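You operate a simulated robot arm through the tools that you are given. There is no shell and no other tool. Be economical: measure what you need, move in short steps, check, and stop when the job is done.

The job below is to be done with a simulated two-armed robot. You get a single attempt, and the scene is never put back.

Task
Set the calibration box to 2 V, take it out of its dock and press its zero key.
Fine: free the red lever; stand the box on the bench and hold it while you press once; its green lamp lights.

It is judged by the outcome, as a careful person would: the job done as asked, and still so three seconds after it is handed in. It fails if anything else is knocked over, pushed out of place, dropped, spilled or broken.

Robot
Two 7-joint arms with two-finger parallel grippers on one trunk, on a base that drives. Base frame: it is fixed to the floor where the robot stands at the start and does not move with it; the origin is under the middle of the robot, x ahead of it, y to its left, z up; the surface under the hand at the start is at about z = 0.86. Readings come in m, rad, newtons and seconds.
The left shoulder is at the start at [0.06, 0.143, 0.926], the right one opposite. With the tool pointing down near the work surface each hand reaches from about 0.3 to 0.72 m from the robot's upright axis, wherever it stands, measured 20 degrees to its own side. Places, roughly: calibration range dial [0.5, 0.1, 0.9]; calibration zero key [0.4, 0.1, 0.9]; red dock lever [0.5, 0, 0.9]; top of the service bench [0.6, 0.4, 0.9]. Payload 1.57 kg a hand.
The TCP of each hand is the grasp point between the finger pads, 0.03 m short of the fingertips. In the tool frame z runs along the fingers and y along their closing line. The gripper opens to 0.11 m. The fingers are 0.024 m wide and 0.012 m thick; the gripper's body (0.048 by 0.112 m) begins 0.078 m behind the TCP.
Orientation is told as [roll, pitch, yaw] about the base's x, y, z axes, in that order, counted from this pose: with the fingers straight down and closing along the base's y, the tool's x points along the base's -x, its y along +y and its z along -z.

Tools
- The arms move only by the tool jog_arm. It takes "left_targets", "right_targets" or both (then of equal length, played together; a hand with none holds still); each is a list of rows, each a list of 7 numbers: the turn, a rotation vector about the tool's x, y, z in rad, then the shift along the tool's x, y, z in m, then the opening, from 0 (shut) to 1 (fully open). In form: [[rx, ry, rz, dx, dy, dz, fingers], ...]. A call has 1 to 10 rows; each row shifts and turns the commanded pose from where the row before left it, along the tool's axes as they then stand. Rows are played at 5 a second. More than 0.05 m and 0.15 rad between two rows, or a gripper value outside its range, and nothing of the call is played. Where a pose cannot be reached the arm comes as near as it can. A force on the tool above 90 N (or 10 N above the force at the start of the call, whichever is more), or a blocked arm, ends the call early, and 0.2 s more pass. The fingers move at their own pace (about 0.045 m/s each) and stop on an object; they squeeze with about 41 N. The grip force told is the motor's: it shows also when the fingers shut on nothing. Time passes only in rows, and 0.2 s behind the last, so rows that do not move let the fingers close. The reply holds the time, the measured pose of the TCP, the force on the tool along the base axes, the opening and the grip force, in the units named above and with some noise, with the torque about the TCP (base axes, N m) and any sound that the robot's microphone picked up.
- Cameras (640 x 400 px; columns grow to the right, rows downward): "scene" is now at [0.0503, 0.0016, 1.531]; the picture's right is [0.14, -0.99, 0.00], its down [-0.81, -0.11, -0.58] and it looks along [0.57, 0.08, -0.81] (base axes); focal length 296 px, centre (320, 200). "left" rides on the left gripper at [0.07, -0.016, -0.141] in its tool frame; the picture's right is [0.23, 0.97, 0.00], its down [-0.86, 0.20, -0.48] and it looks along [-0.47, 0.11, 0.88] (tool axes); focal length 222 px, centre (320, 200). "right" rides on the right gripper at [0.07, 0.016, -0.141] in its tool frame; the picture's right is [-0.23, 0.97, 0.00], its down [-0.86, -0.20, -0.48] and it looks along [-0.47, -0.11, 0.88] (tool axes); focal length 222 px, centre (320, 200).
- camera(camera): a new picture of that camera. No time passes.
- lift_body(by): slides the trunk up (or, below 0, down) by that many m; the arms and the scene camera ride with it, the base frame stays. It gives what a move gives, with no picture.
- drive_base(legs): drives the robot by 1 to 6 legs, each [ahead, left, turn to the left] in m, m and rad, along the robot's own axes; the way and the turn of a leg run together, so that a leg with both is an arc; at most 1.5 m and 3.142 rad a leg. The arms and the cameras ride along, it lands a little off, and it stops where it bumps. It gives what a move gives.
- aim_head(pan, tilt): turns the head with the scene camera to pan (to the left, within 1.501 rad either way) and tilt (down, from -0.506 to 1.204), counted from straight ahead of the robot. It gives what a move gives.
- pixel_to_xyz(camera, pixels): for up to 12 pixels [column, row] of the newest picture of that camera ("zoom" is the newest enlarged one), the place [x, y, z] in the base frame of the surface seen there, good to about 0.002 m, but the place of the scene camera against the robot may be out by one fixed shift of up to 0.012 m in any direction. No time passes.
- zoom(camera, box): a new picture of the part [left, top, right, bottom] of that camera's present view, enlarged. No time passes.
- finish_job(): hands the job in; it is judged then, once.

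Go step by step. Measure first, check grasps and placings, and put right what went wrong. The budget is 80 turns and 58 pictures, counting those below and the enlarged ones. Unless the task says otherwise, let go and move clear before handing in, and close with one line.

The tools are called after "Call:" as name(argument=value, ...) on one line, values as JSON. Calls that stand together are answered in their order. jog_arm: Moves the arms, as the interface text tells. Its arguments: {"type":"object","properties":{"left_targets":{"type":"array","items":{"type":"array","items":{"type":"number"}}},"right_targets":{"type":"array","items":{"type":"array","items":{"type":"number"}}}},"required":[]} The other tools are called the same way: lift_body (by) slides the trunk up or down; drive_base (legs) drives the base; aim_head (pan, tilt) turns the head that bears the scene camera; camera (camera) takes a picture; pixel_to_xyz (camera, pixels) gives the place of the surface under pixels of a picture; zoom (camera, box) takes an enlarged picture of a part of a camera's view; finish_job () hands the job in.

At the start:

```text
clock: 0.0
left_tool_pos: [0.423, 0.3543, 1.0005]
left_orientation: [-0.001, 0.0, -0.001]
left_force: [0.2, 0.3, -0.1]
left_moment: [0.03, -0.03, 0.02]
left_grip_width: 0.11
left_gripper_force: 0.0
right_tool_pos: [0.4583, -0.0598, 0.9994]
right_orientation: [-0.001, 0.0, -0.001]
right_force: [0.4, 0.1, -0.9]
right_moment: [0.03, -0.03, 0.0]
right_grip_width: 0.1103
right_gripper_force: 0.0
trunk travel left (down, up): [-0.525, 0.065]
robot x, y, heading: [-0.0038, -0.0002, 0.0]
head pan, tilt: [0.138, 0.953]
```

scene: 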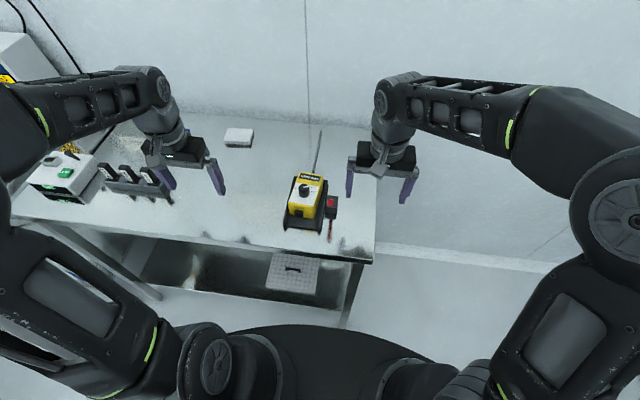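
right: 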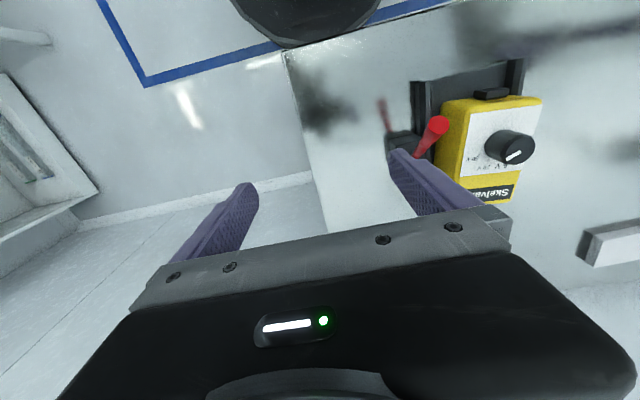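
left: 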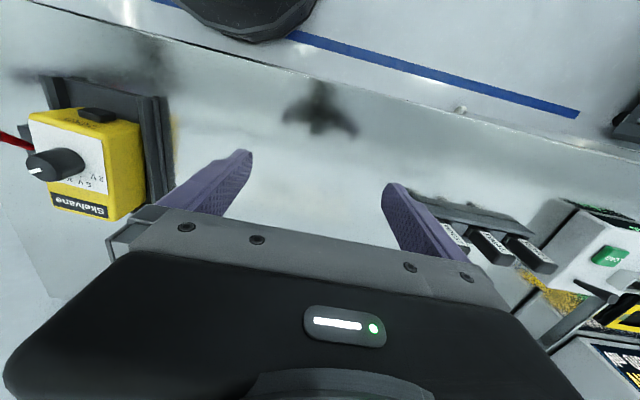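

The box (yellow) sits in a dock around scene pixel (305,200), with the red lever at (331,203). I'll zoom in to see details.

Call:
zoom(camera="scene", box=[260, 120, 380, 260])

Call:
zoom(camera="right", box=[360, 40, 580, 220])

Call:
zoom(camera="left", box=[0, 60, 200, 240])

```text
2.86 times, centred on (320, 190) of scene
```

zoom: 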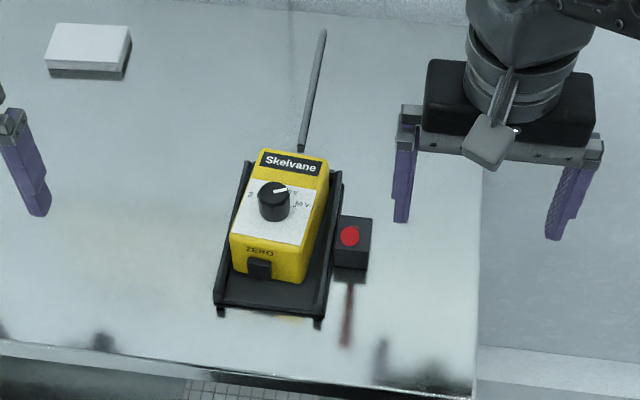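

```text
2.22 times, centred on (470, 130) of right
```

zoom: 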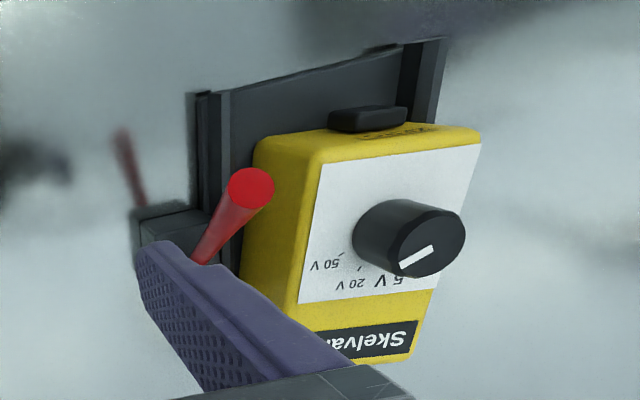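

```text
2.22 times, centred on (100, 150) of left
```

zoom: 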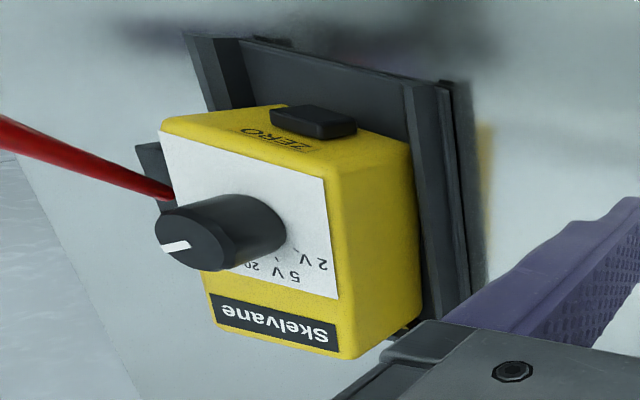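

The box lies face-up with the dial on top and the zero key on the end facing the robot; the lever is on the right. I'll measure points in the wrist pictures.

Call:
pixel_to_xyz(camera="zoom", pixels=[[175, 245], [285, 235], [170, 140], [322, 185], [338, 292], [160, 122], [400, 155], [335, 345], [310, 110], [320, 135], [440, 95], [400, 330]])

Call:
pixel_to_xyz(camera="right", pixels=[[438, 124], [420, 150], [404, 142], [380, 100], [442, 140], [455, 105], [540, 100], [515, 155], [515, 70], [412, 85], [470, 120], [300, 100]])

Call:
zoom(camera="scene", box=[290, 165, 345, 235])

```text
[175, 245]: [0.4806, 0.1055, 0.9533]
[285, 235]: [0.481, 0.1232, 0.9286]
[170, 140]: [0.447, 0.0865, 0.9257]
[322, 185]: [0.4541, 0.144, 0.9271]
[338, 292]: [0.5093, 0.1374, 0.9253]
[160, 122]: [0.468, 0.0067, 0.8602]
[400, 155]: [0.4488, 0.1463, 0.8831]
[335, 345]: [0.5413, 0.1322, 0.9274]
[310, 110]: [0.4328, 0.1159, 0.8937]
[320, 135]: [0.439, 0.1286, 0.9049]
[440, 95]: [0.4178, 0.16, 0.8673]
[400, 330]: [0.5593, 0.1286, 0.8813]
```

```text
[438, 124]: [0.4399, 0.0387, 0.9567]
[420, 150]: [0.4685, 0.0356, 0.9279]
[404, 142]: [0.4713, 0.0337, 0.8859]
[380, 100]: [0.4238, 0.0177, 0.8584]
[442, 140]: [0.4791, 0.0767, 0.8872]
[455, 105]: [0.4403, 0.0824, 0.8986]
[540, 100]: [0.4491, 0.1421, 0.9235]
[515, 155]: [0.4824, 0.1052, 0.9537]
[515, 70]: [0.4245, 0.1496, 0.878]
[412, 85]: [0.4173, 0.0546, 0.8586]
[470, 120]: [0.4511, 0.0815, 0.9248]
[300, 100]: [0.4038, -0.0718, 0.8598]
```

```text
5.71 times, centred on (318, 200) of scene
```

zoom: 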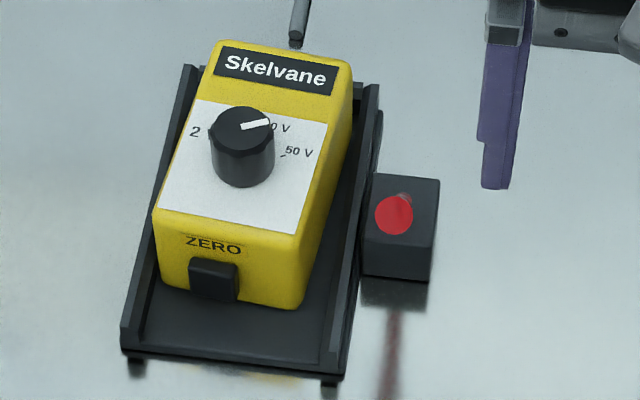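

The box is about 0.066 m wide, with yaw about -0.14, top z 0.926, and the dial at (0.481, 0.108). I need closer views of the dial labels, the lever and the grey rod behind the box.

Call:
pixel_to_xyz(camera="scene", pixels=[[316, 170], [318, 155], [321, 135], [308, 120], [306, 150], [331, 202], [325, 183], [299, 232]])

Call:
zoom(camera="left", box=[20, 130, 120, 200])

Call:
zoom(camera="right", box=[370, 60, 560, 210])

```text
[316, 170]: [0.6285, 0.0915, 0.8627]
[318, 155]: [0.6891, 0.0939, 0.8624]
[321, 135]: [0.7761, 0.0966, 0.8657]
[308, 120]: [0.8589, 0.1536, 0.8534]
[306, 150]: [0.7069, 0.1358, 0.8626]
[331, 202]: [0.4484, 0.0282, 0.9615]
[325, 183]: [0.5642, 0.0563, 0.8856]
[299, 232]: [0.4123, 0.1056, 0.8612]
```

```text
5.71 times, centred on (70, 165) of left
```

zoom: 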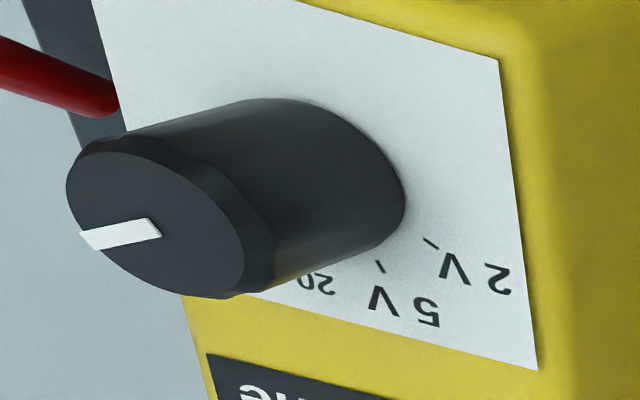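

```text
2.67 times, centred on (465, 135) of right
```

zoom: 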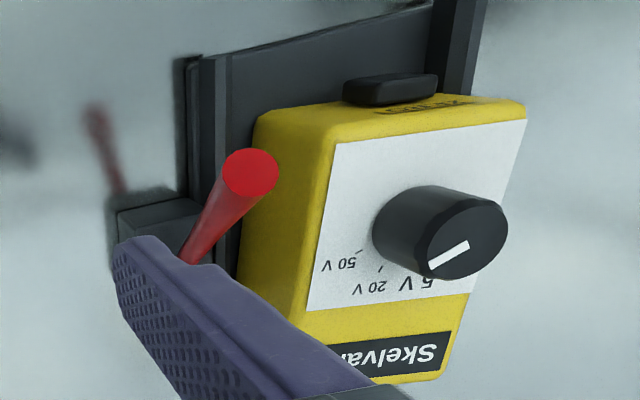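

Call:
pixel_to_xyz(camera="zoom", pixels=[[362, 249], [380, 268], [432, 265], [467, 244], [430, 240], [506, 235], [465, 202], [450, 276], [250, 172], [205, 225], [160, 215], [395, 190]])

Call:
pixel_to_xyz(camera="left", pixels=[[89.3, 172.4], [80.5, 176.6], [29.5, 171.5], [41.5, 170.3], [26, 162], [55, 177], [84, 165], [66, 147.5], [10, 140]])

```text
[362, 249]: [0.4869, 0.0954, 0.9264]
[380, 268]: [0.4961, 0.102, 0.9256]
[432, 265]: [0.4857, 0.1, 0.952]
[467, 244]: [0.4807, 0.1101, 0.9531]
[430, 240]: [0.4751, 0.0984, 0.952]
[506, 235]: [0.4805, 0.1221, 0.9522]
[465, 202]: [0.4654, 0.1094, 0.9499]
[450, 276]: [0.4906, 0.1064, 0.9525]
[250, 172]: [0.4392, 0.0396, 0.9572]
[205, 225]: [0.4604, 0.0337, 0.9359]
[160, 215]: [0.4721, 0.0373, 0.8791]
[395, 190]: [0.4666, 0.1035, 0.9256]
```

```text
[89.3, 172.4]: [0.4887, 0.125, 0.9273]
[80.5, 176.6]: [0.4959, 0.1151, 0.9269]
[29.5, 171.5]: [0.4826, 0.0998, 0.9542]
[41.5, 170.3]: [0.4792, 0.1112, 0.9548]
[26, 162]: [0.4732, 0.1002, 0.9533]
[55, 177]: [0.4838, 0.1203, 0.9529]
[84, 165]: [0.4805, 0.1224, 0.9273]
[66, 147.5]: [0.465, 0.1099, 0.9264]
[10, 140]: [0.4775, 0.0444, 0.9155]
```

The pointer is at 50 V, around base angle -68°. The ticks are spaced about 40°, so 2 V needs about +120° counter-clockwise about the dial centre at (0.4785, 0.109). I'll bring the left hand above the dial, pre-turn it, and move the right hand aside.

Call:
jog_arm(left_targets=[[0, 0, 0, -0.00925, -0.0408, 0, 1], [0, 0, 0, -0.00925, -0.0408, 0, 1], [0, 0, 0, -0.00925, -0.0408, 0, 0.6], [0, 0, 0, -0.00925, -0.0408, 0, 0.5], [0, 0, 0, -0.00925, -0.0408, 0, 0.5], [0, 0, 0, -0.00925, -0.0408, 0, 0.5], [0, 0, 0.149, 0, 0, 0, 0.5], [0, 0, 0.149, 0, 0, 0, 0.5], [0, 0, 0.149, 0, 0, 0, 0.5], [0, 0, 0.149, 0, 0, 0, 0.5]], right_targets=[[0, 0, 0, 0, -0.03, 0, 1], [0, 0, 0, 0, -0.03, 0, 1], [0, 0, 0, 0, -0.03, 0, 1], [0, 0, 0, 0, -0.03, 0, 1], [0, 0, 0, 0, 0, 0, 1], [0, 0, 0, 0, 0, 0, 1], [0, 0, 0, 0, 0, 0, 1], [0, 0, 0, 0, 0, 0, 1], [0, 0, 0, 0, 0, 0, 1], [0, 0, 0, 0, 0, 0, 1]])

Call:
jog_arm(left_targets=[[0, 0, 0.149, 0, 0, 0, 0.5], [0, 0, 0.149, 0, 0, 0, 0.5], [0, 0, 0.149, 0, 0, 0, 0.5], [0, 0, 0, 0, 0, 0, 0.5], [0, 0, 0, 0, 0, 0, 0.5]])

Call:
camera(camera="left")

Call:
camera(camera="scene")

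```text
clock: 2.2
left_tool_pos: [0.4788, 0.1099, 0.9996]
left_orientation: [0.001, 0.0, -0.598]
left_force: [-0.5, -0.4, -0.3]
left_moment: [-0.01, -0.02, 0.0]
left_grip_width: 0.055
left_gripper_force: 0.0
right_tool_pos: [0.4566, -0.1803, 0.9995]
right_orientation: [0.0, -0.001, 0.002]
right_force: [0.3, -0.9, 0.4]
right_moment: [0.0, 0.0, -0.02]
right_grip_width: 0.1102
right_gripper_force: 0.1
trunk travel left (down, up): [-0.525, 0.065]
robot x, y, heading: [0.0045, -0.0011, -0.001]
head pan, tilt: [0.138, 0.953]
```

```text
clock: 3.4
left_tool_pos: [0.4786, 0.1097, 0.9999]
left_orientation: [0.0, 0.0, -1.045]
left_force: [0.8, -1.0, 0.0]
left_moment: [-0.05, -0.01, -0.01]
left_grip_width: 0.0549
left_gripper_force: 0.1
right_tool_pos: [0.4564, -0.1799, 0.9992]
right_orientation: [0.001, 0.001, 0.001]
right_force: [-0.1, -0.3, -0.2]
right_moment: [0.01, 0.0, -0.01]
right_grip_width: 0.1099
right_gripper_force: 0.0
trunk travel left (down, up): [-0.525, 0.065]
robot x, y, heading: [-0.0008, -0.004, -0.001]
head pan, tilt: [0.138, 0.953]
```

```text
48 pictures are left
```

left: 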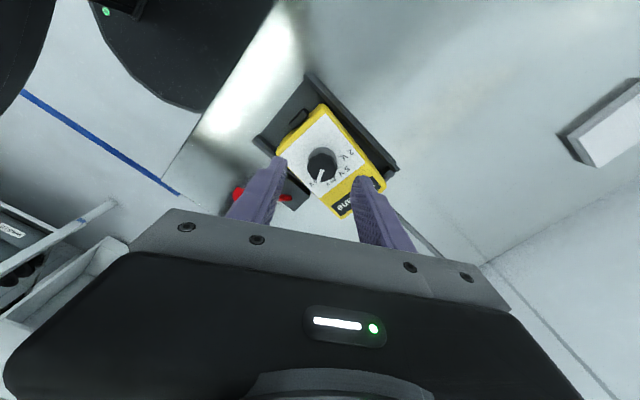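

```text
47 pictures are left
```

scene: 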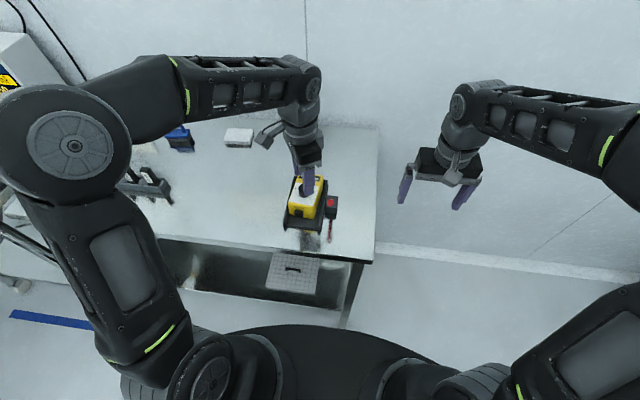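

The hand is over the dial. I'll zoom on it to check that it's centred and where the pointer sits.

Call:
zoom(camera="left", box=[230, 80, 410, 220])

Call:
pixel_to_xyz(camera="left", pixels=[[320, 172], [308, 165], [336, 166], [322, 150], [348, 154], [356, 165]])

```text
2.86 times, centred on (320, 150) of left
```

zoom: 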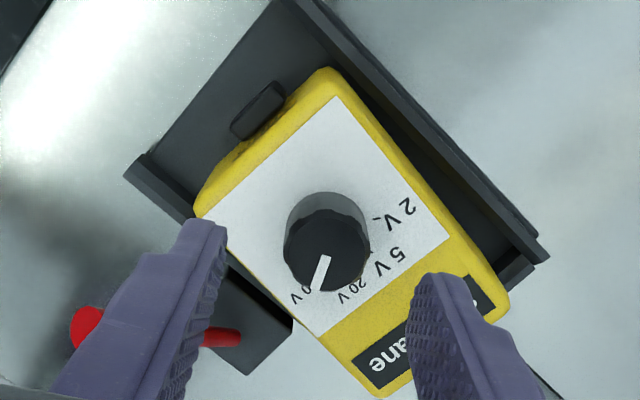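

```text
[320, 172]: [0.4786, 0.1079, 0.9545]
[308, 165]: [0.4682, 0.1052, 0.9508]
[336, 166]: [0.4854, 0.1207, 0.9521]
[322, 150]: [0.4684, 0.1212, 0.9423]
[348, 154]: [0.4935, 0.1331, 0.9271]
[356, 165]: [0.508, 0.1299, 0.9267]
```

The knob is centred between the fingers, with the pointer at 50 V. I'll descend so the tips sit just above the face and grip the knob.

Call:
jog_arm(left_targets=[[0, 0, 0, 0, 0, 0.019, 0.5], [0, 0, 0, 0, 0, 0.018, 0.5], [0, 0, 0, 0, 0, 0, 0.3], [0, 0, 0, 0, 0, 0, 0.15], [0, 0, 0, 0, 0, 0, 0.15], [0, 0, 0, 0, 0, 0, 0.15]])

Call:
camera(camera="left")

```text
clock: 4.8
left_tool_pos: [0.4801, 0.1099, 0.9642]
left_orientation: [0.002, 0.001, -1.042]
left_force: [0.9, 0.3, 0.8]
left_moment: [-0.07, -0.11, -0.02]
left_grip_width: 0.0272
left_gripper_force: 33.9
right_tool_pos: [0.4572, -0.1805, 0.9994]
right_orientation: [0.001, 0.001, 0.0]
right_force: [0.0, -0.7, -0.2]
right_moment: [0.01, 0.01, -0.04]
right_grip_width: 0.1103
right_gripper_force: 0.0
trunk travel left (down, up): [-0.525, 0.065]
robot x, y, heading: [0.0005, 0.0002, -0.007]
head pan, tilt: [0.138, 0.953]
```

```text
45 pictures are left
```

left: 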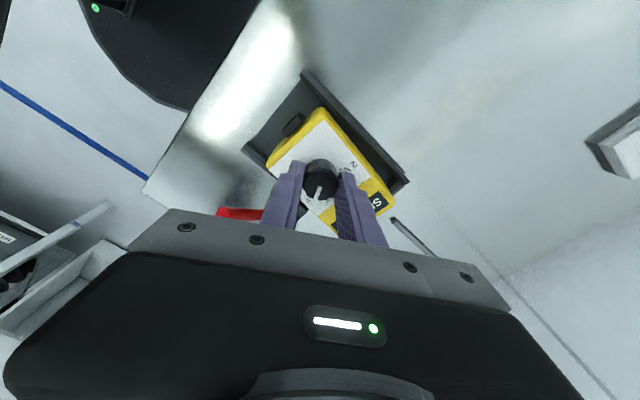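

The knob is gripped (width 0.027 m, 34 N). I'll turn counter-clockwise by 60° first and listen for clicks.

Call:
jog_arm(left_targets=[[0, 0, -0.149, 0, 0, 0, 0.15], [0, 0, -0.149, 0, 0, 0, 0.15], [0, 0, -0.149, 0, 0, 0, 0.15], [0, 0, -0.149, 0, 0, 0, 0.15], [0, 0, -0.149, 0, 0, 0, 0.15], [0, 0, -0.149, 0, 0, 0, 0.15], [0, 0, -0.149, 0, 0, 0, 0.15]])

Call:
zoom(camera="left", box=[230, 80, 410, 220])

```text
clock: 6.4
left_tool_pos: [0.4798, 0.1098, 0.9642]
left_orientation: [-0.001, 0.0, 0.004]
left_force: [1.6, 2.3, 5.7]
left_moment: [0.12, 0.16, -0.01]
left_grip_width: 0.027
left_gripper_force: 37.3
right_tool_pos: [0.456, -0.179, 0.9998]
right_orientation: [0.0, 0.002, 0.0]
right_force: [0.3, -0.3, -0.6]
right_moment: [0.01, 0.01, 0.04]
right_grip_width: 0.1102
right_gripper_force: 0.0
trunk travel left (down, up): [-0.525, 0.065]
robot x, y, heading: [0.0008, 0.0034, -0.003]
head pan, tilt: [0.138, 0.953]
```

```text
2.86 times, centred on (320, 150) of left
```

zoom: 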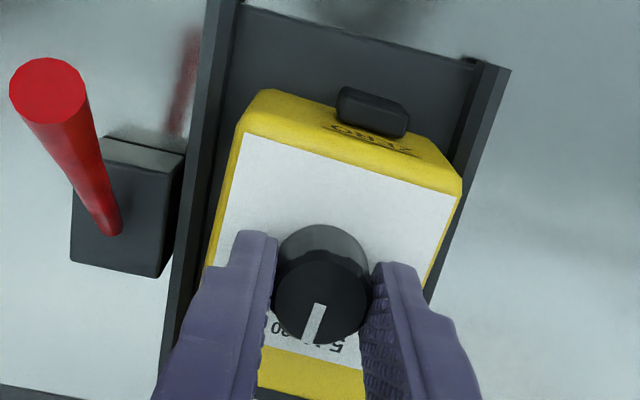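

The pointer has turned with the hand and is now between 20 and 5. I'll continue another 60°.

Call:
jog_arm(left_targets=[[0, 0, -0.149, 0, 0, 0, 0.15], [0, 0, -0.149, 0, 0, 0, 0.15], [0, 0, -0.149, 0, 0, 0, 0.15], [0, 0, -0.149, 0, 0, 0, 0.15], [0, 0, -0.149, 0, 0, 0, 0.15], [0, 0, -0.149, 0, 0, 0, 0.15], [0, 0, -0.149, 0, 0, 0, 0.15], [0, 0, 0, 0, 0, 0, 0.15]])

Call:
zoom(camera="left", box=[230, 80, 410, 220])

```text
clock: 8.2
left_tool_pos: [0.478, 0.1091, 0.9623]
left_orientation: [0.001, -0.002, 1.045]
left_force: [-3.0, 2.3, 8.3]
left_moment: [-0.01, 0.12, -0.02]
left_grip_width: 0.0267
left_gripper_force: 37.8
right_tool_pos: [0.4552, -0.1796, 0.9989]
right_orientation: [-0.001, 0.0, 0.001]
right_force: [-0.7, -0.5, 0.7]
right_moment: [0.0, 0.02, 0.01]
right_grip_width: 0.1102
right_gripper_force: 0.1
trunk travel left (down, up): [-0.525, 0.065]
robot x, y, heading: [-0.0002, 0.0001, -0.002]
head pan, tilt: [0.138, 0.953]
```

```text
2.86 times, centred on (320, 150) of left
```

zoom: 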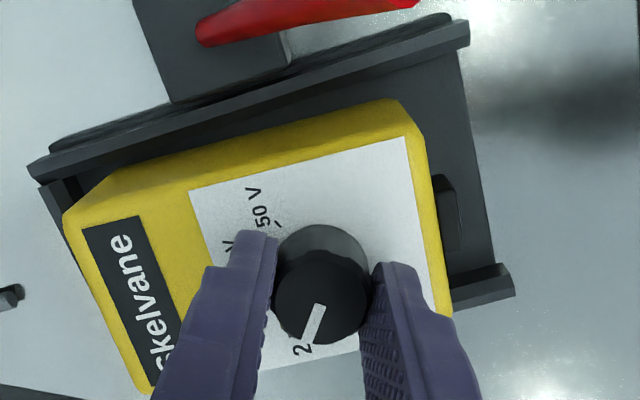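

The pointer now points at the "2". I'll open, raise the hand and verify.

Call:
jog_arm(left_targets=[[0, 0, 0, 0, 0, 0, 0.5], [0, 0, 0, 0, 0, 0, 0.5], [0, 0, 0, 0, 0, -0.03, 0.5], [0, 0, 0, 0, 0, -0.04, 0.5], [0, 0, 0.149, 0, 0, 0, 0.6], [0, 0, 0.149, 0, 0, 0, 0.8], [0, 0, 0.149, 0, 0, 0, 0.8], [0, 0, 0.149, 0, 0, 0, 0.8]])

Call:
zoom(camera="left", box=[230, 80, 410, 220])

```text
clock: 10.0
left_tool_pos: [0.4778, 0.1094, 1.0327]
left_orientation: [0.001, -0.001, 0.446]
left_force: [0.1, -0.7, 0.5]
left_moment: [-0.01, 0.0, -0.01]
left_grip_width: 0.0881
left_gripper_force: 0.0
right_tool_pos: [0.4554, -0.1807, 0.9997]
right_orientation: [0.0, -0.001, 0.001]
right_force: [0.4, 0.2, -0.4]
right_moment: [-0.01, 0.03, -0.01]
right_grip_width: 0.1097
right_gripper_force: 0.1
trunk travel left (down, up): [-0.525, 0.065]
robot x, y, heading: [-0.0009, 0.0001, -0.002]
head pan, tilt: [0.138, 0.953]
```

```text
2.86 times, centred on (320, 150) of left
```

zoom: 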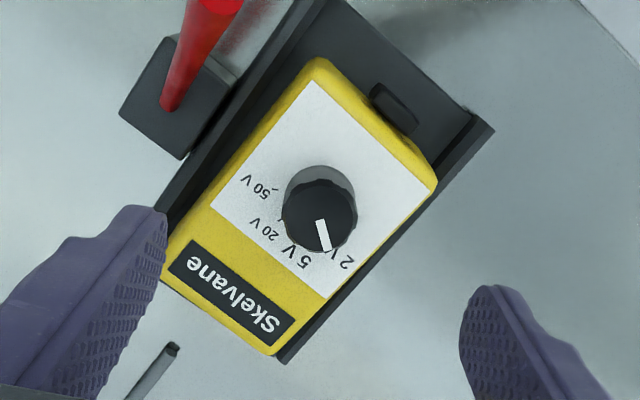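

I'll measure the pointer and tick directions to confirm the setting.

Call:
pixel_to_xyz(camera="zoom", pixels=[[319, 222], [328, 248], [335, 252], [345, 262], [305, 258], [277, 188], [280, 220], [319, 182], [288, 214], [354, 205], [318, 250], [330, 150]])

Call:
zoom(camera="left", box=[295, 120, 345, 160])

```text
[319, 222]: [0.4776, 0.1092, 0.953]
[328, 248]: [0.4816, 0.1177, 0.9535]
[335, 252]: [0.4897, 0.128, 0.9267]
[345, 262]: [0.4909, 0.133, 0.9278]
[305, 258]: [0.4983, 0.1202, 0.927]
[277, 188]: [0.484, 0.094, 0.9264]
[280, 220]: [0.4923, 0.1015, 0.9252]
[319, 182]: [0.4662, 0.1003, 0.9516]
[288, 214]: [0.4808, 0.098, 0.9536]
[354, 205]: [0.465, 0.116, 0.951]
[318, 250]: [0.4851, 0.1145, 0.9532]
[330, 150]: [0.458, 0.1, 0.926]
```

```text
10.00 times, centred on (320, 140) of left
```

zoom: 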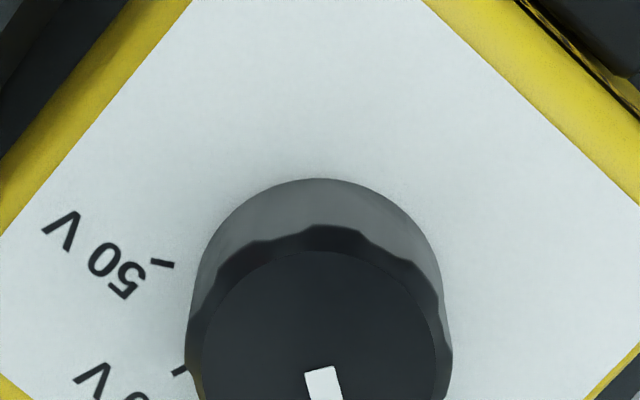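

Call:
zoom(camera="left", box=[290, 125, 346, 160])

Call:
zoom(camera="scene", box=[285, 170, 345, 210])

```text
11.43 times, centred on (318, 142) of left
```

zoom: 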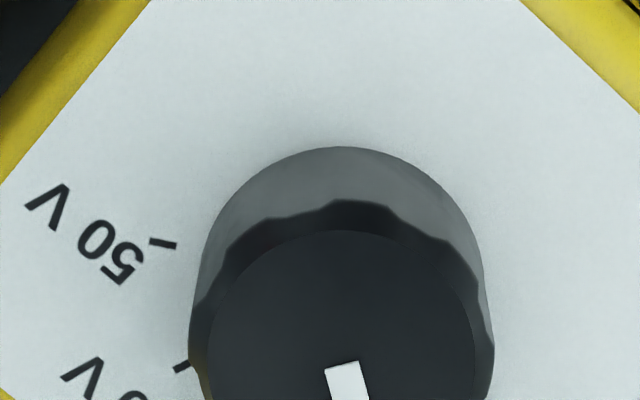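

```text
10.00 times, centred on (315, 190) of scene
```

zoom: 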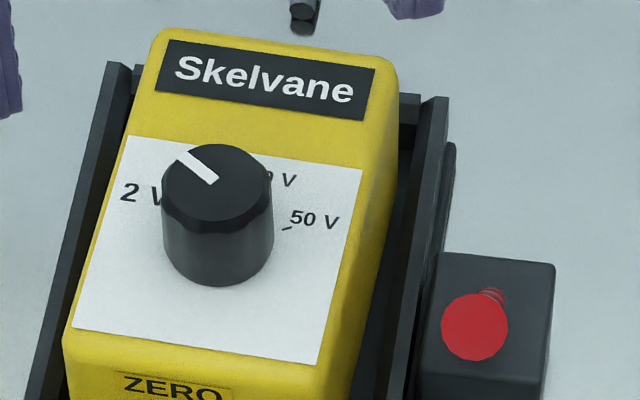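

The pointer is at 2 V, agreeing with about 55°. Next is the lever, so I'll bring the right hand nearer for a close look at its pivot and move the left hand up out of the way.

Call:
jog_arm(left_targets=[[0, 0, 0, 0, 0.04, -0.02, 1], [0, 0, 0, 0, 0.04, 0, 1], [0, 0, 0.149, 0, 0.04, 0, 1], [0, 0, 0.149, 0, 0.04, 0, 1], [0, 0, 0.149, 0, 0, 0, 1]], right_targets=[[0, 0, 0, 0.01, 0.04, 0, 1], [0, 0, 0, 0.01, 0.04, 0, 1], [0, 0, 0, 0.01, 0.04, 0, 1], [0, 0, 0, 0.01, 0.04, 0, 0.6], [0, 0, 0, 0, 0.035, 0, 0.6]])

Call:
zoom(camera="right", box=[240, 60, 440, 210])

```text
clock: 11.2
left_tool_pos: [0.4146, 0.257, 1.0521]
left_orientation: [0.0, 0.0, -0.002]
left_force: [-0.3, -0.2, -0.2]
left_moment: [-0.02, 0.02, -0.01]
left_grip_width: 0.1099
left_gripper_force: 0.1
right_tool_pos: [0.4166, 0.015, 1.0002]
right_orientation: [0.0, -0.001, 0.0]
right_force: [0.1, -0.4, -0.1]
right_moment: [-0.01, 0.05, 0.0]
right_grip_width: 0.0661
right_gripper_force: 0.1
trunk travel left (down, up): [-0.525, 0.065]
robot x, y, heading: [-0.0015, -0.0029, -0.003]
head pan, tilt: [0.138, 0.953]
```

```text
2.67 times, centred on (340, 135) of right
```

zoom: 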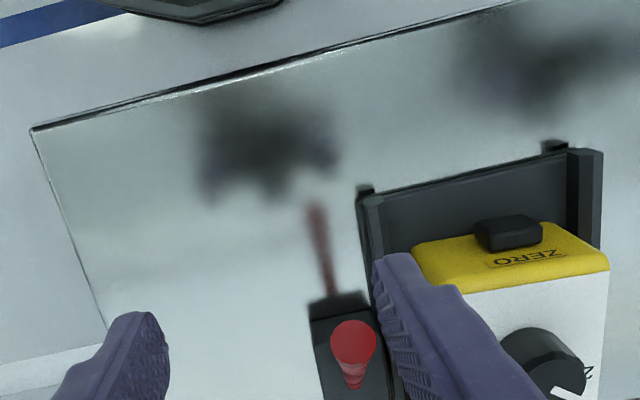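

I'll measure the lever more precisely.

Call:
pixel_to_xyz(camera="zoom", pixels=[[352, 342], [353, 375], [352, 386], [330, 342], [375, 342], [320, 330], [380, 330], [335, 304], [360, 296], [365, 185], [383, 200]])

```text
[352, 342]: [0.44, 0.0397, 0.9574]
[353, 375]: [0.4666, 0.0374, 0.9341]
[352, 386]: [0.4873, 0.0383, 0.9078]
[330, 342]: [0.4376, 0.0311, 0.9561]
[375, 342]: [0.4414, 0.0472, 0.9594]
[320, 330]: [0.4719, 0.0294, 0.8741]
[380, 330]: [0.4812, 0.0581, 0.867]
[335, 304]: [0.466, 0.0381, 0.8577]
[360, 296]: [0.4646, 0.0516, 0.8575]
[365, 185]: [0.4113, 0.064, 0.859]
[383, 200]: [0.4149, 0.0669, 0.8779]
```

The lever pivots near (0.495, 0.038, 0.88) and leans 40° toward the robot. I'll close the right fingers, lower them on the robot side of the tip and push it away gently, watching the force.

Call:
jog_arm(right_targets=[[0, 0, 0, 0.01, 0.023, 0, 0.3], [0, 0, 0, 0, 0, 0, 0], [0, 0, 0, 0, 0, 0, 0], [0, 0, 0, 0, 0, 0.018, 0], [0, 0, 0, 0, 0, 0.017, 0], [0, 0, 0, -0.012, 0, 0, 0], [0, 0, 0, -0.012, 0, 0, 0], [0, 0, 0, -0.012, 0, 0, 0]])

Call:
zoom(camera="right", box=[240, 60, 440, 210])

Call:
zoom(camera="scene", box=[270, 160, 370, 240])

```text
clock: 13.0
left_tool_pos: [0.4147, 0.2555, 1.0532]
left_orientation: [0.0, 0.0, 0.001]
left_force: [0.5, 0.0, 0.1]
left_moment: [-0.04, -0.01, 0.03]
left_grip_width: 0.11
left_gripper_force: 0.1
right_tool_pos: [0.4441, 0.0371, 0.9654]
right_orientation: [0.001, 0.001, 0.001]
right_force: [0.0, -1.3, 0.9]
right_moment: [0.04, 0.0, 0.01]
right_grip_width: 0.0001
right_gripper_force: 21.2
trunk travel left (down, up): [-0.525, 0.065]
robot x, y, heading: [-0.0015, 0.0025, -0.001]
head pan, tilt: [0.138, 0.953]
```

```text
2.67 times, centred on (340, 135) of right
```

zoom: 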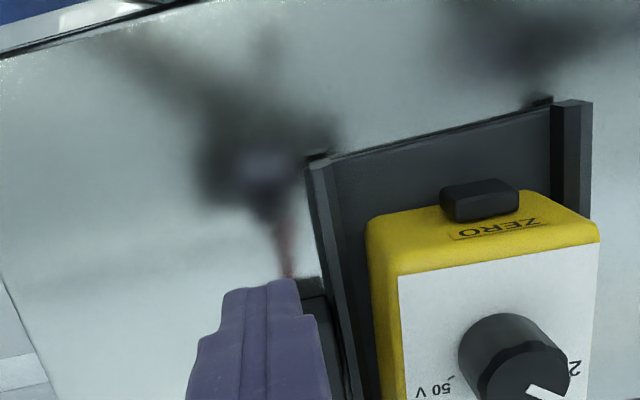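

```text
5.00 times, centred on (320, 200) of scene
```

zoom: 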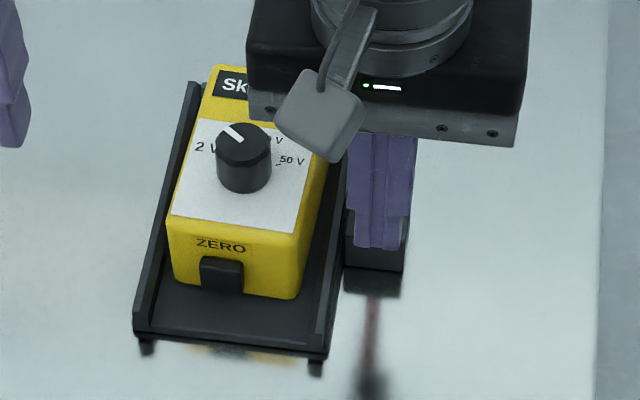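

There's little force so far and the lever is hidden behind the fingers. I'll continue pushing.

Call:
jog_arm(right_targets=[[0, 0, 0, -0.014, 0, 0, 0], [0, 0, 0, -0.014, 0, 0, 0], [0, 0, 0, -0.014, 0, 0, 0], [0, 0, 0, -0.014, 0, 0, 0], [0, 0, 0, -0.014, 0, 0, 0], [0, 0, 0, -0.008, 0, 0, 0]])

Call:
zoom(camera="scene", box=[270, 150, 370, 230])

```text
clock: 14.4
left_tool_pos: [0.4073, 0.2559, 1.0553]
left_orientation: [0.0, -0.005, 0.001]
left_force: [0.0, -0.2, -0.7]
left_moment: [0.03, 0.0, 0.01]
left_grip_width: 0.1101
left_gripper_force: 0.1
right_tool_pos: [0.51, 0.0396, 0.967]
right_orientation: [-0.003, 0.011, 0.003]
right_force: [-48.7, -2.6, 20.2]
right_moment: [-0.03, 1.28, -0.01]
right_grip_width: 0.0001
right_gripper_force: 21.5
trunk travel left (down, up): [-0.525, 0.065]
robot x, y, heading: [0.0021, -0.0018, 0.001]
head pan, tilt: [0.138, 0.953]
```

```text
5.00 times, centred on (320, 190) of scene
```

zoom: 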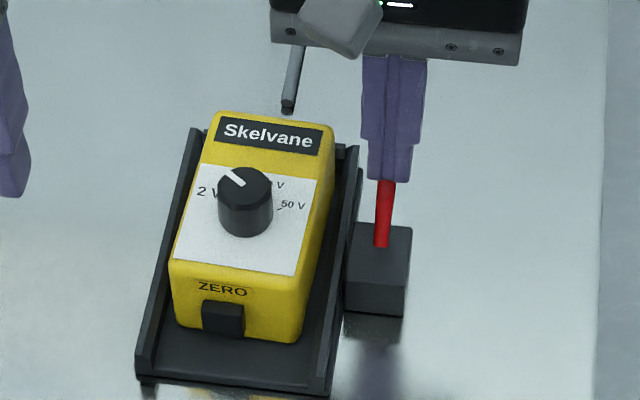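

The lever has swung away and is against its stop (force 48 N), and the dock hasn't shifted. I'll back the right hand off and look at whether the lever stays.

Call:
jog_arm(right_targets=[[0, 0, 0, 0.02, 0, 0, 0], [0, 0, 0, 0.02, 0, 0, 0], [0, 0, 0, 0.02, 0, -0.03, 0], [0, 0, 0, 0.02, -0.03, -0.02, 0.5], [0, 0, 0, 0, -0.04, 0, 1], [0, 0, 0, 0, -0.04, 0, 1]])

Call:
zoom(camera="scene", box=[270, 150, 370, 230])

Call:
camera(camera="left")

Call:
camera(camera="right")

```text
clock: 15.8
left_tool_pos: [0.4139, 0.2561, 1.0539]
left_orientation: [0.002, 0.0, 0.0]
left_force: [0.1, 0.5, -0.2]
left_moment: [0.03, -0.02, 0.01]
left_grip_width: 0.1101
left_gripper_force: 0.0
right_tool_pos: [0.4415, -0.0739, 1.0153]
right_orientation: [0.002, -0.001, 0.0]
right_force: [-0.1, -1.0, -0.4]
right_moment: [-0.01, 0.02, 0.02]
right_grip_width: 0.066
right_gripper_force: 0.1
trunk travel left (down, up): [-0.525, 0.065]
robot x, y, heading: [0.0008, -0.0001, -0.005]
head pan, tilt: [0.138, 0.953]
```

```text
5.00 times, centred on (320, 190) of scene
```

zoom: 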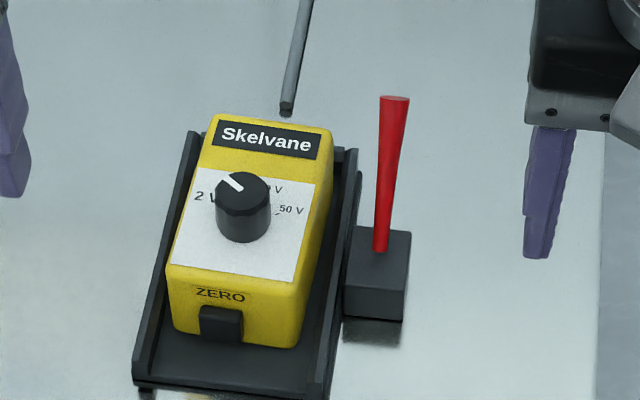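

```text
33 pictures are left
```

left: 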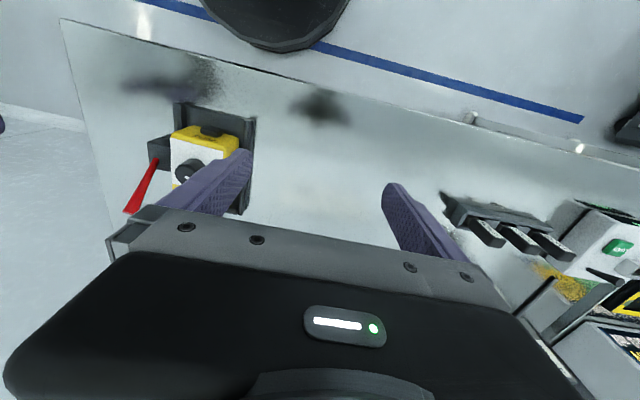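

```text
32 pictures are left
```

right: 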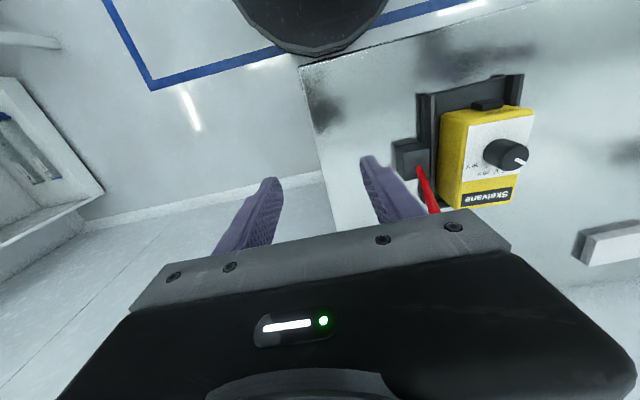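

The lever stays in the released position. Next I'll bring the left hand over the box, aligned at yaw -0.12, at about (0.492, 0.108), and look before descending.

Call:
jog_arm(left_targets=[[0, 0, 0, -0.0156, -0.0296, 0, 0.77], [0, 0, 0, -0.0156, -0.0296, 0, 0.77], [0, 0, 0, -0.0156, -0.0296, 0, 0.77], [0, 0, 0, -0.0156, -0.0296, 0, 0.77], [0, 0, 0, -0.0156, -0.0296, 0, 0.77], [0, 0, 0.122, 0, 0, 0.03, 0.77], [0, 0, 0, 0, 0, 0.03, 0.77], [0, 0, 0, 0, 0, 0, 0.77]], right_targets=[[0, 0, 0, 0, -0.02, 0, 0.3], [0, 0, 0, 0, -0.02, 0, 0], [0, 0, 0, 0, 0, 0, 0], [0, 0, 0, 0, 0, 0, 0], [0, 0, 0, 0, 0, 0, 0], [0, 0, 0, 0, 0, 0, 0], [0, 0, 0, 0, 0, 0, 0], [0, 0, 0, 0, 0, 0, 0]])

Call:
camera(camera="left")

Call:
camera(camera="right")

```text
clock: 17.6
left_tool_pos: [0.4925, 0.1082, 0.9931]
left_orientation: [-0.002, -0.002, -0.122]
left_force: [0.3, 0.1, -0.6]
left_moment: [-0.01, 0.01, 0.0]
left_grip_width: 0.0848
left_gripper_force: 0.1
right_tool_pos: [0.4417, -0.1115, 1.0158]
right_orientation: [0.0, 0.0, 0.001]
right_force: [0.2, 0.4, 0.1]
right_moment: [0.01, -0.03, 0.02]
right_grip_width: 0.0
right_gripper_force: 21.3
trunk travel left (down, up): [-0.525, 0.065]
robot x, y, heading: [0.0037, 0.0001, 0.0]
head pan, tilt: [0.138, 0.953]
```

```text
31 pictures are left
```

left: 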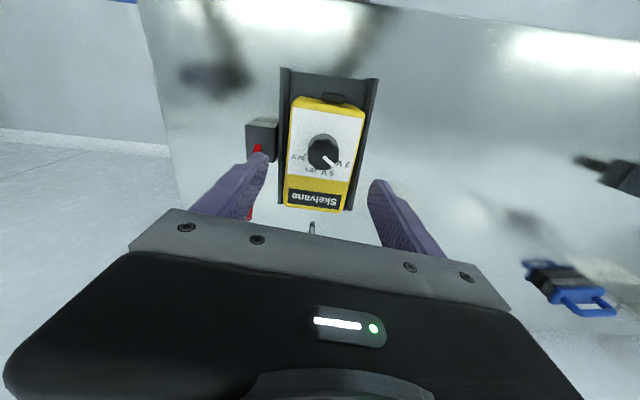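

```text
30 pictures are left
```

right: 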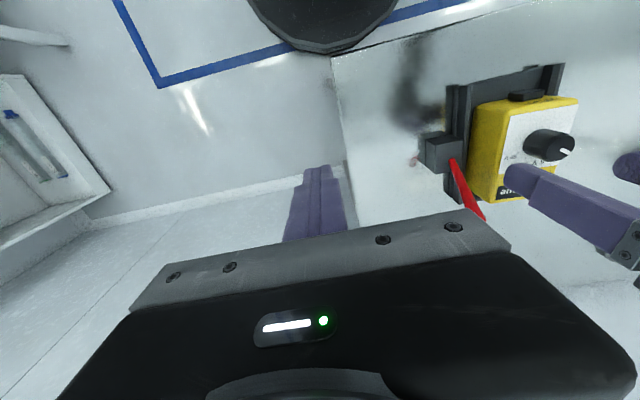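

The box looks aligned between the fingers, but the right-hand finger overlaps the lever in the picture. I'll measure the lever and that finger to make sure they clear.

Call:
pixel_to_xyz(camera="right", pixels=[[452, 162], [463, 185], [472, 205], [484, 212], [478, 205], [440, 150], [462, 145], [505, 175], [515, 165]])

Call:
pixel_to_xyz(camera="left", pixels=[[249, 213], [258, 148], [262, 156], [291, 150], [288, 200], [365, 110], [352, 190], [282, 150], [364, 150], [290, 180], [356, 170], [262, 190]])

```text
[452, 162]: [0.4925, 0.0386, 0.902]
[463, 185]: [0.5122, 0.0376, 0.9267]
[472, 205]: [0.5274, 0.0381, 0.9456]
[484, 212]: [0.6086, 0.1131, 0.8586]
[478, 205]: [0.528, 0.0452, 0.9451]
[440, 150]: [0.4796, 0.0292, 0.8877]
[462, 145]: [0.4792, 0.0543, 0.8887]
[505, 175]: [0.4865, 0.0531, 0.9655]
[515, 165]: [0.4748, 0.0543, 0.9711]
```

```text
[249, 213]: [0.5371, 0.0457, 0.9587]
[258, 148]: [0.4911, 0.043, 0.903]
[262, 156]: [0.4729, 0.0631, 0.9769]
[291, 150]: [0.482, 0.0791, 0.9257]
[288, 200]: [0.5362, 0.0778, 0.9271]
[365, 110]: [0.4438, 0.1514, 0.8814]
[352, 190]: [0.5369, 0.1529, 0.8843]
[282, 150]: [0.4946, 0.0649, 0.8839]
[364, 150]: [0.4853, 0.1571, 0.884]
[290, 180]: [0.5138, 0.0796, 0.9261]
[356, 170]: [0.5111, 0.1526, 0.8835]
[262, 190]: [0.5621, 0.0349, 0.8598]
```

The finger's outer face (y 0.053) clears the lever (y 0.045), and the rail tops are at 0.884. I'll descend to TCP z 0.924 and grip.

Call:
jog_arm(left_targets=[[0, 0, 0, 0, 0, 0.03, 0.77], [0, 0, 0, 0, 0, 0.025, 0.77], [0, 0, 0, 0, 0, 0.014, 0.77], [0, 0, 0, 0, 0, 0, 0.6], [0, 0, 0, 0, 0, 0, 0.45], [0, 0, 0, 0, 0, 0, 0.45], [0, 0, 0, 0, 0, 0, 0.45]])

Call:
camera(camera="left")

```text
clock: 19.2
left_tool_pos: [0.492, 0.1075, 0.923]
left_orientation: [0.002, -0.001, -0.123]
left_force: [-0.1, 0.4, 0.4]
left_moment: [0.02, 0.0, 0.04]
left_grip_width: 0.0683
left_gripper_force: 39.7
right_tool_pos: [0.4423, -0.112, 1.0156]
right_orientation: [0.0, 0.0, -0.001]
right_force: [0.2, 0.1, -0.3]
right_moment: [-0.01, -0.01, 0.02]
right_grip_width: 0.0002
right_gripper_force: 21.6
trunk travel left (down, up): [-0.525, 0.065]
robot x, y, heading: [0.0021, -0.0022, -0.005]
head pan, tilt: [0.138, 0.953]
```

```text
29 pictures are left
```

left: 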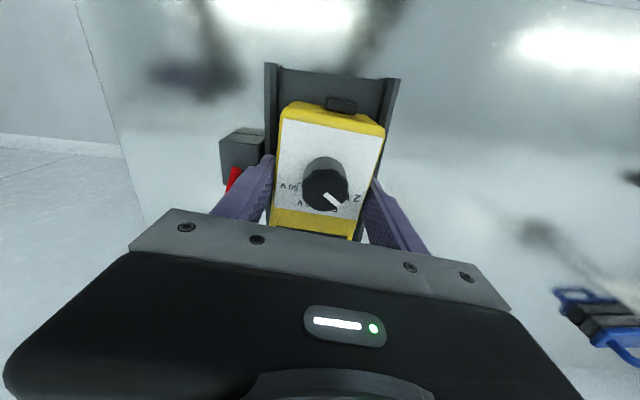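

The box is gripped (width 0.068 m, 40 N). I'll lift a little and check the force.

Call:
jog_arm(left_targets=[[0, 0, 0, 0, 0, -0.006, 0.45], [0, 0, 0, 0, 0, -0.007, 0.45], [0, 0, 0, 0, 0, -0.007, 0.45]])

Call:
camera(camera="right")

```text
clock: 20.0
left_tool_pos: [0.4934, 0.1076, 0.9452]
left_orientation: [0.0, 0.0, -0.123]
left_force: [-0.9, 0.3, -3.0]
left_moment: [-0.04, 0.03, 0.0]
left_grip_width: 0.0678
left_gripper_force: 41.1
right_tool_pos: [0.4405, -0.1125, 1.0146]
right_orientation: [-0.001, 0.001, 0.001]
right_force: [0.0, -0.7, 0.6]
right_moment: [-0.01, -0.01, 0.01]
right_grip_width: 0.0
right_gripper_force: 20.8
trunk travel left (down, up): [-0.525, 0.065]
robot x, y, heading: [0.0026, 0.0014, 0.008]
head pan, tilt: [0.138, 0.953]
```

```text
28 pictures are left
```

right: 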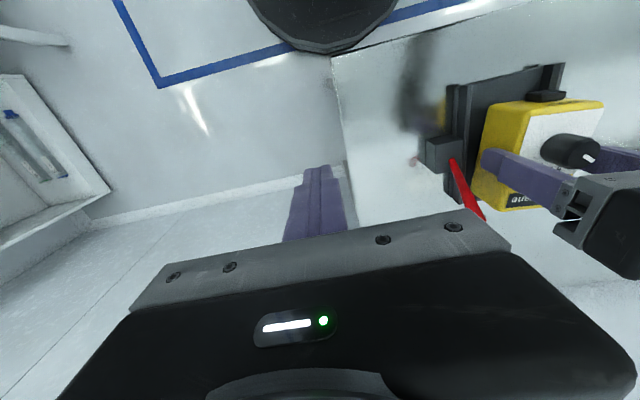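

The box is free of the dock and weighs about 3 N. I'll lift higher, carry it left to about (0.50, 0.25), and turn it so the key faces slightly toward the right arm.

Call:
jog_arm(left_targets=[[0, 0, 0, 0, 0, -0.02, 0.45], [0, 0, 0, 0, 0, -0.03, 0.45], [0, 0, 0, 0.0019, 0.0363, 0, 0.45], [0, 0, 0, 0.0019, 0.0363, 0, 0.45], [0, 0, 0, 0.0019, 0.0363, 0, 0.45], [0, 0, 0, 0.0019, 0.0363, 0, 0.45], [0, 0, -0.136, 0, 0, 0, 0.45], [0, 0, -0.136, 0, 0, 0, 0.45], [0, 0, 0, 0, 0, 0, 0.45]])

Call:
camera(camera="scene")

Call:
camera(camera="right")

```text
clock: 22.0
left_tool_pos: [0.5028, 0.2525, 0.9945]
left_orientation: [0.001, 0.0, 0.152]
left_force: [0.8, -0.2, -3.1]
left_moment: [0.02, 0.0, 0.01]
left_grip_width: 0.0675
left_gripper_force: 41.3
right_tool_pos: [0.4407, -0.1128, 1.0154]
right_orientation: [0.001, -0.001, 0.002]
right_force: [-1.0, -0.2, 0.2]
right_moment: [0.01, 0.01, -0.02]
right_grip_width: 0.0
right_gripper_force: 21.2
trunk travel left (down, up): [-0.525, 0.065]
robot x, y, heading: [0.0009, 0.0017, 0.002]
head pan, tilt: [0.138, 0.953]
```

```text
27 pictures are left
```

scene: 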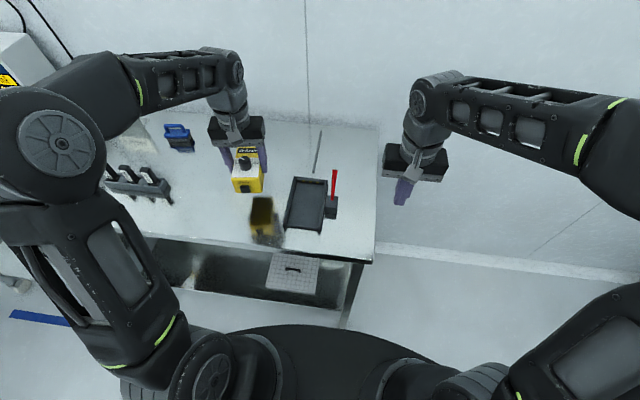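

```text
26 pictures are left
```

right: 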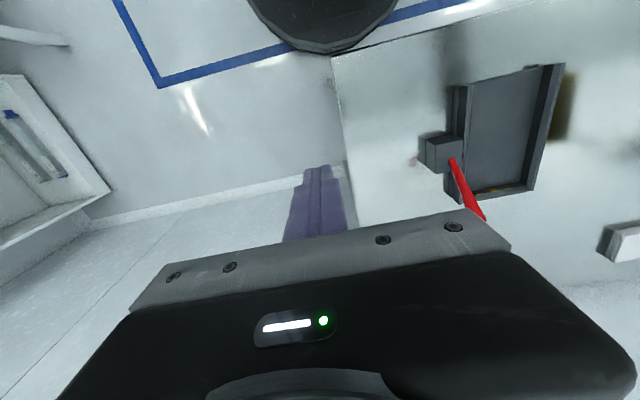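

The box is out. I'll measure the dock floor to get the box bottom relative to the grip, and the bench height at the placing spot.

Call:
pixel_to_xyz(camera="right", pixels=[[500, 120], [490, 150], [510, 180]])

Call:
pixel_to_xyz(camera="scene", pixels=[[245, 210], [210, 190], [225, 210], [305, 205], [245, 190], [247, 178], [235, 235]])

Call:
zoom(camera="scene", box=[215, 135, 285, 205])

```text
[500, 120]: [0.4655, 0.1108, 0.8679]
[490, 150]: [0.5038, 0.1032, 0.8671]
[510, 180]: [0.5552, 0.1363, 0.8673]
```

```text
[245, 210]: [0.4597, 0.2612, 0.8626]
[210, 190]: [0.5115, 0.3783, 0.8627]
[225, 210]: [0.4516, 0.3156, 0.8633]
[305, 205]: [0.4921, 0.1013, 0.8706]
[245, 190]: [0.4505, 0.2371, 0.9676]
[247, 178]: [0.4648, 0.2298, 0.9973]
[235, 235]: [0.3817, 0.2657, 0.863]
```

```text
5.71 times, centred on (250, 170) of scene
```

zoom: 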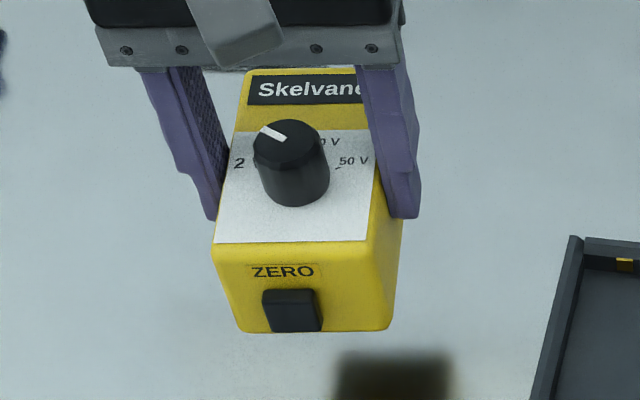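

The box bottom is 0.0565 below the TCP, so it will stand at TCP z of about 0.9155. I'll lower to just above the bench, then gently to contact.

Call:
jog_arm(left_targets=[[0, 0, 0, 0, 0, 0.03, 0.45], [0, 0, 0, 0, 0, 0.03, 0.45], [0, 0, 0, 0, 0, 0.014, 0.45], [0, 0, 0, 0, 0, 0.003, 0.45], [0, 0, 0, 0, 0, 0.003, 0.45], [0, 0, 0, 0, 0, 0, 0.45]])

```text
clock: 23.4
left_tool_pos: [0.5023, 0.2522, 0.9149]
left_orientation: [0.0, -0.003, 0.15]
left_force: [-0.4, 0.9, 17.9]
left_moment: [-0.15, 1.02, 0.18]
left_grip_width: 0.0676
left_gripper_force: 40.8
right_tool_pos: [0.4398, -0.1124, 1.0151]
right_orientation: [0.001, 0.0, 0.001]
right_force: [0.6, -0.1, -1.1]
right_moment: [0.0, -0.02, 0.0]
right_grip_width: 0.0
right_gripper_force: 21.1
trunk travel left (down, up): [-0.525, 0.065]
robot x, y, heading: [-0.0, 0.0005, -0.003]
head pan, tilt: [0.138, 0.953]
```

The box stands firmly on the bench and is held. I'll locate the zero key and lamp on the box.

Call:
zoom(camera="scene", box=[215, 150, 285, 220])

Call:
zoom(camera="left", box=[230, 60, 430, 220])

```text
5.71 times, centred on (250, 185) of scene
```

zoom: 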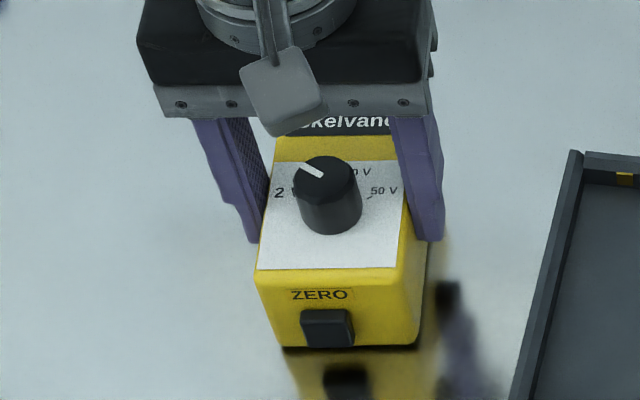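

```text
2.50 times, centred on (330, 140) of left
```

zoom: 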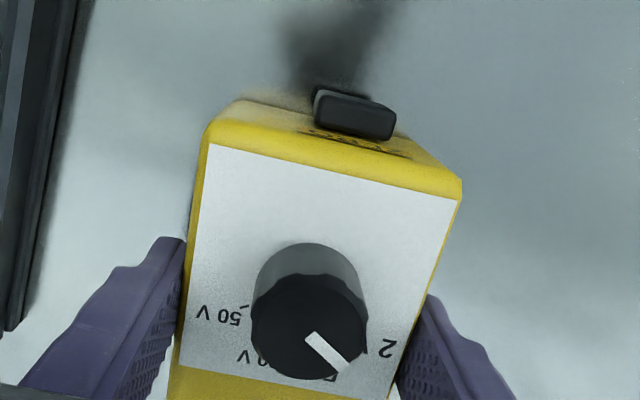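

Call:
pixel_to_xyz(camera="zoom", pixels=[[320, 110], [388, 122], [355, 118], [318, 95], [390, 112], [355, 100], [360, 135], [210, 130], [458, 190]])

Call:
pixel_to_xyz(camera="scene", pixels=[[251.5, 204.5], [251.5, 207.5], [251.3, 210], [251, 202], [248, 207.5], [255.5, 207.5], [250.5, 198], [250, 170]])

```text
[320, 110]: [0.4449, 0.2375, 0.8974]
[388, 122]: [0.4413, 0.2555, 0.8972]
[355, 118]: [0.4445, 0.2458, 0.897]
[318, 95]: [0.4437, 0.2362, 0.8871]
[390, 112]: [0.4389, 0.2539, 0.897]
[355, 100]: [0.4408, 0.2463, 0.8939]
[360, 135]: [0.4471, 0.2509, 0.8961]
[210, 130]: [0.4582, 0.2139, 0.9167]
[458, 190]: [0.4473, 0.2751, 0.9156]
```

```text
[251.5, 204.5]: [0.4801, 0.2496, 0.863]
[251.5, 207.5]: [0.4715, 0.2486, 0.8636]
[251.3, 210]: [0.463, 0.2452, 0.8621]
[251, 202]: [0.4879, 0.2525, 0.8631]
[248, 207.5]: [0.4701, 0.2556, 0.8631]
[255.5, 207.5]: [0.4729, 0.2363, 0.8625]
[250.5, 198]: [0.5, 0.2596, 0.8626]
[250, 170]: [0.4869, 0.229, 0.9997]
```

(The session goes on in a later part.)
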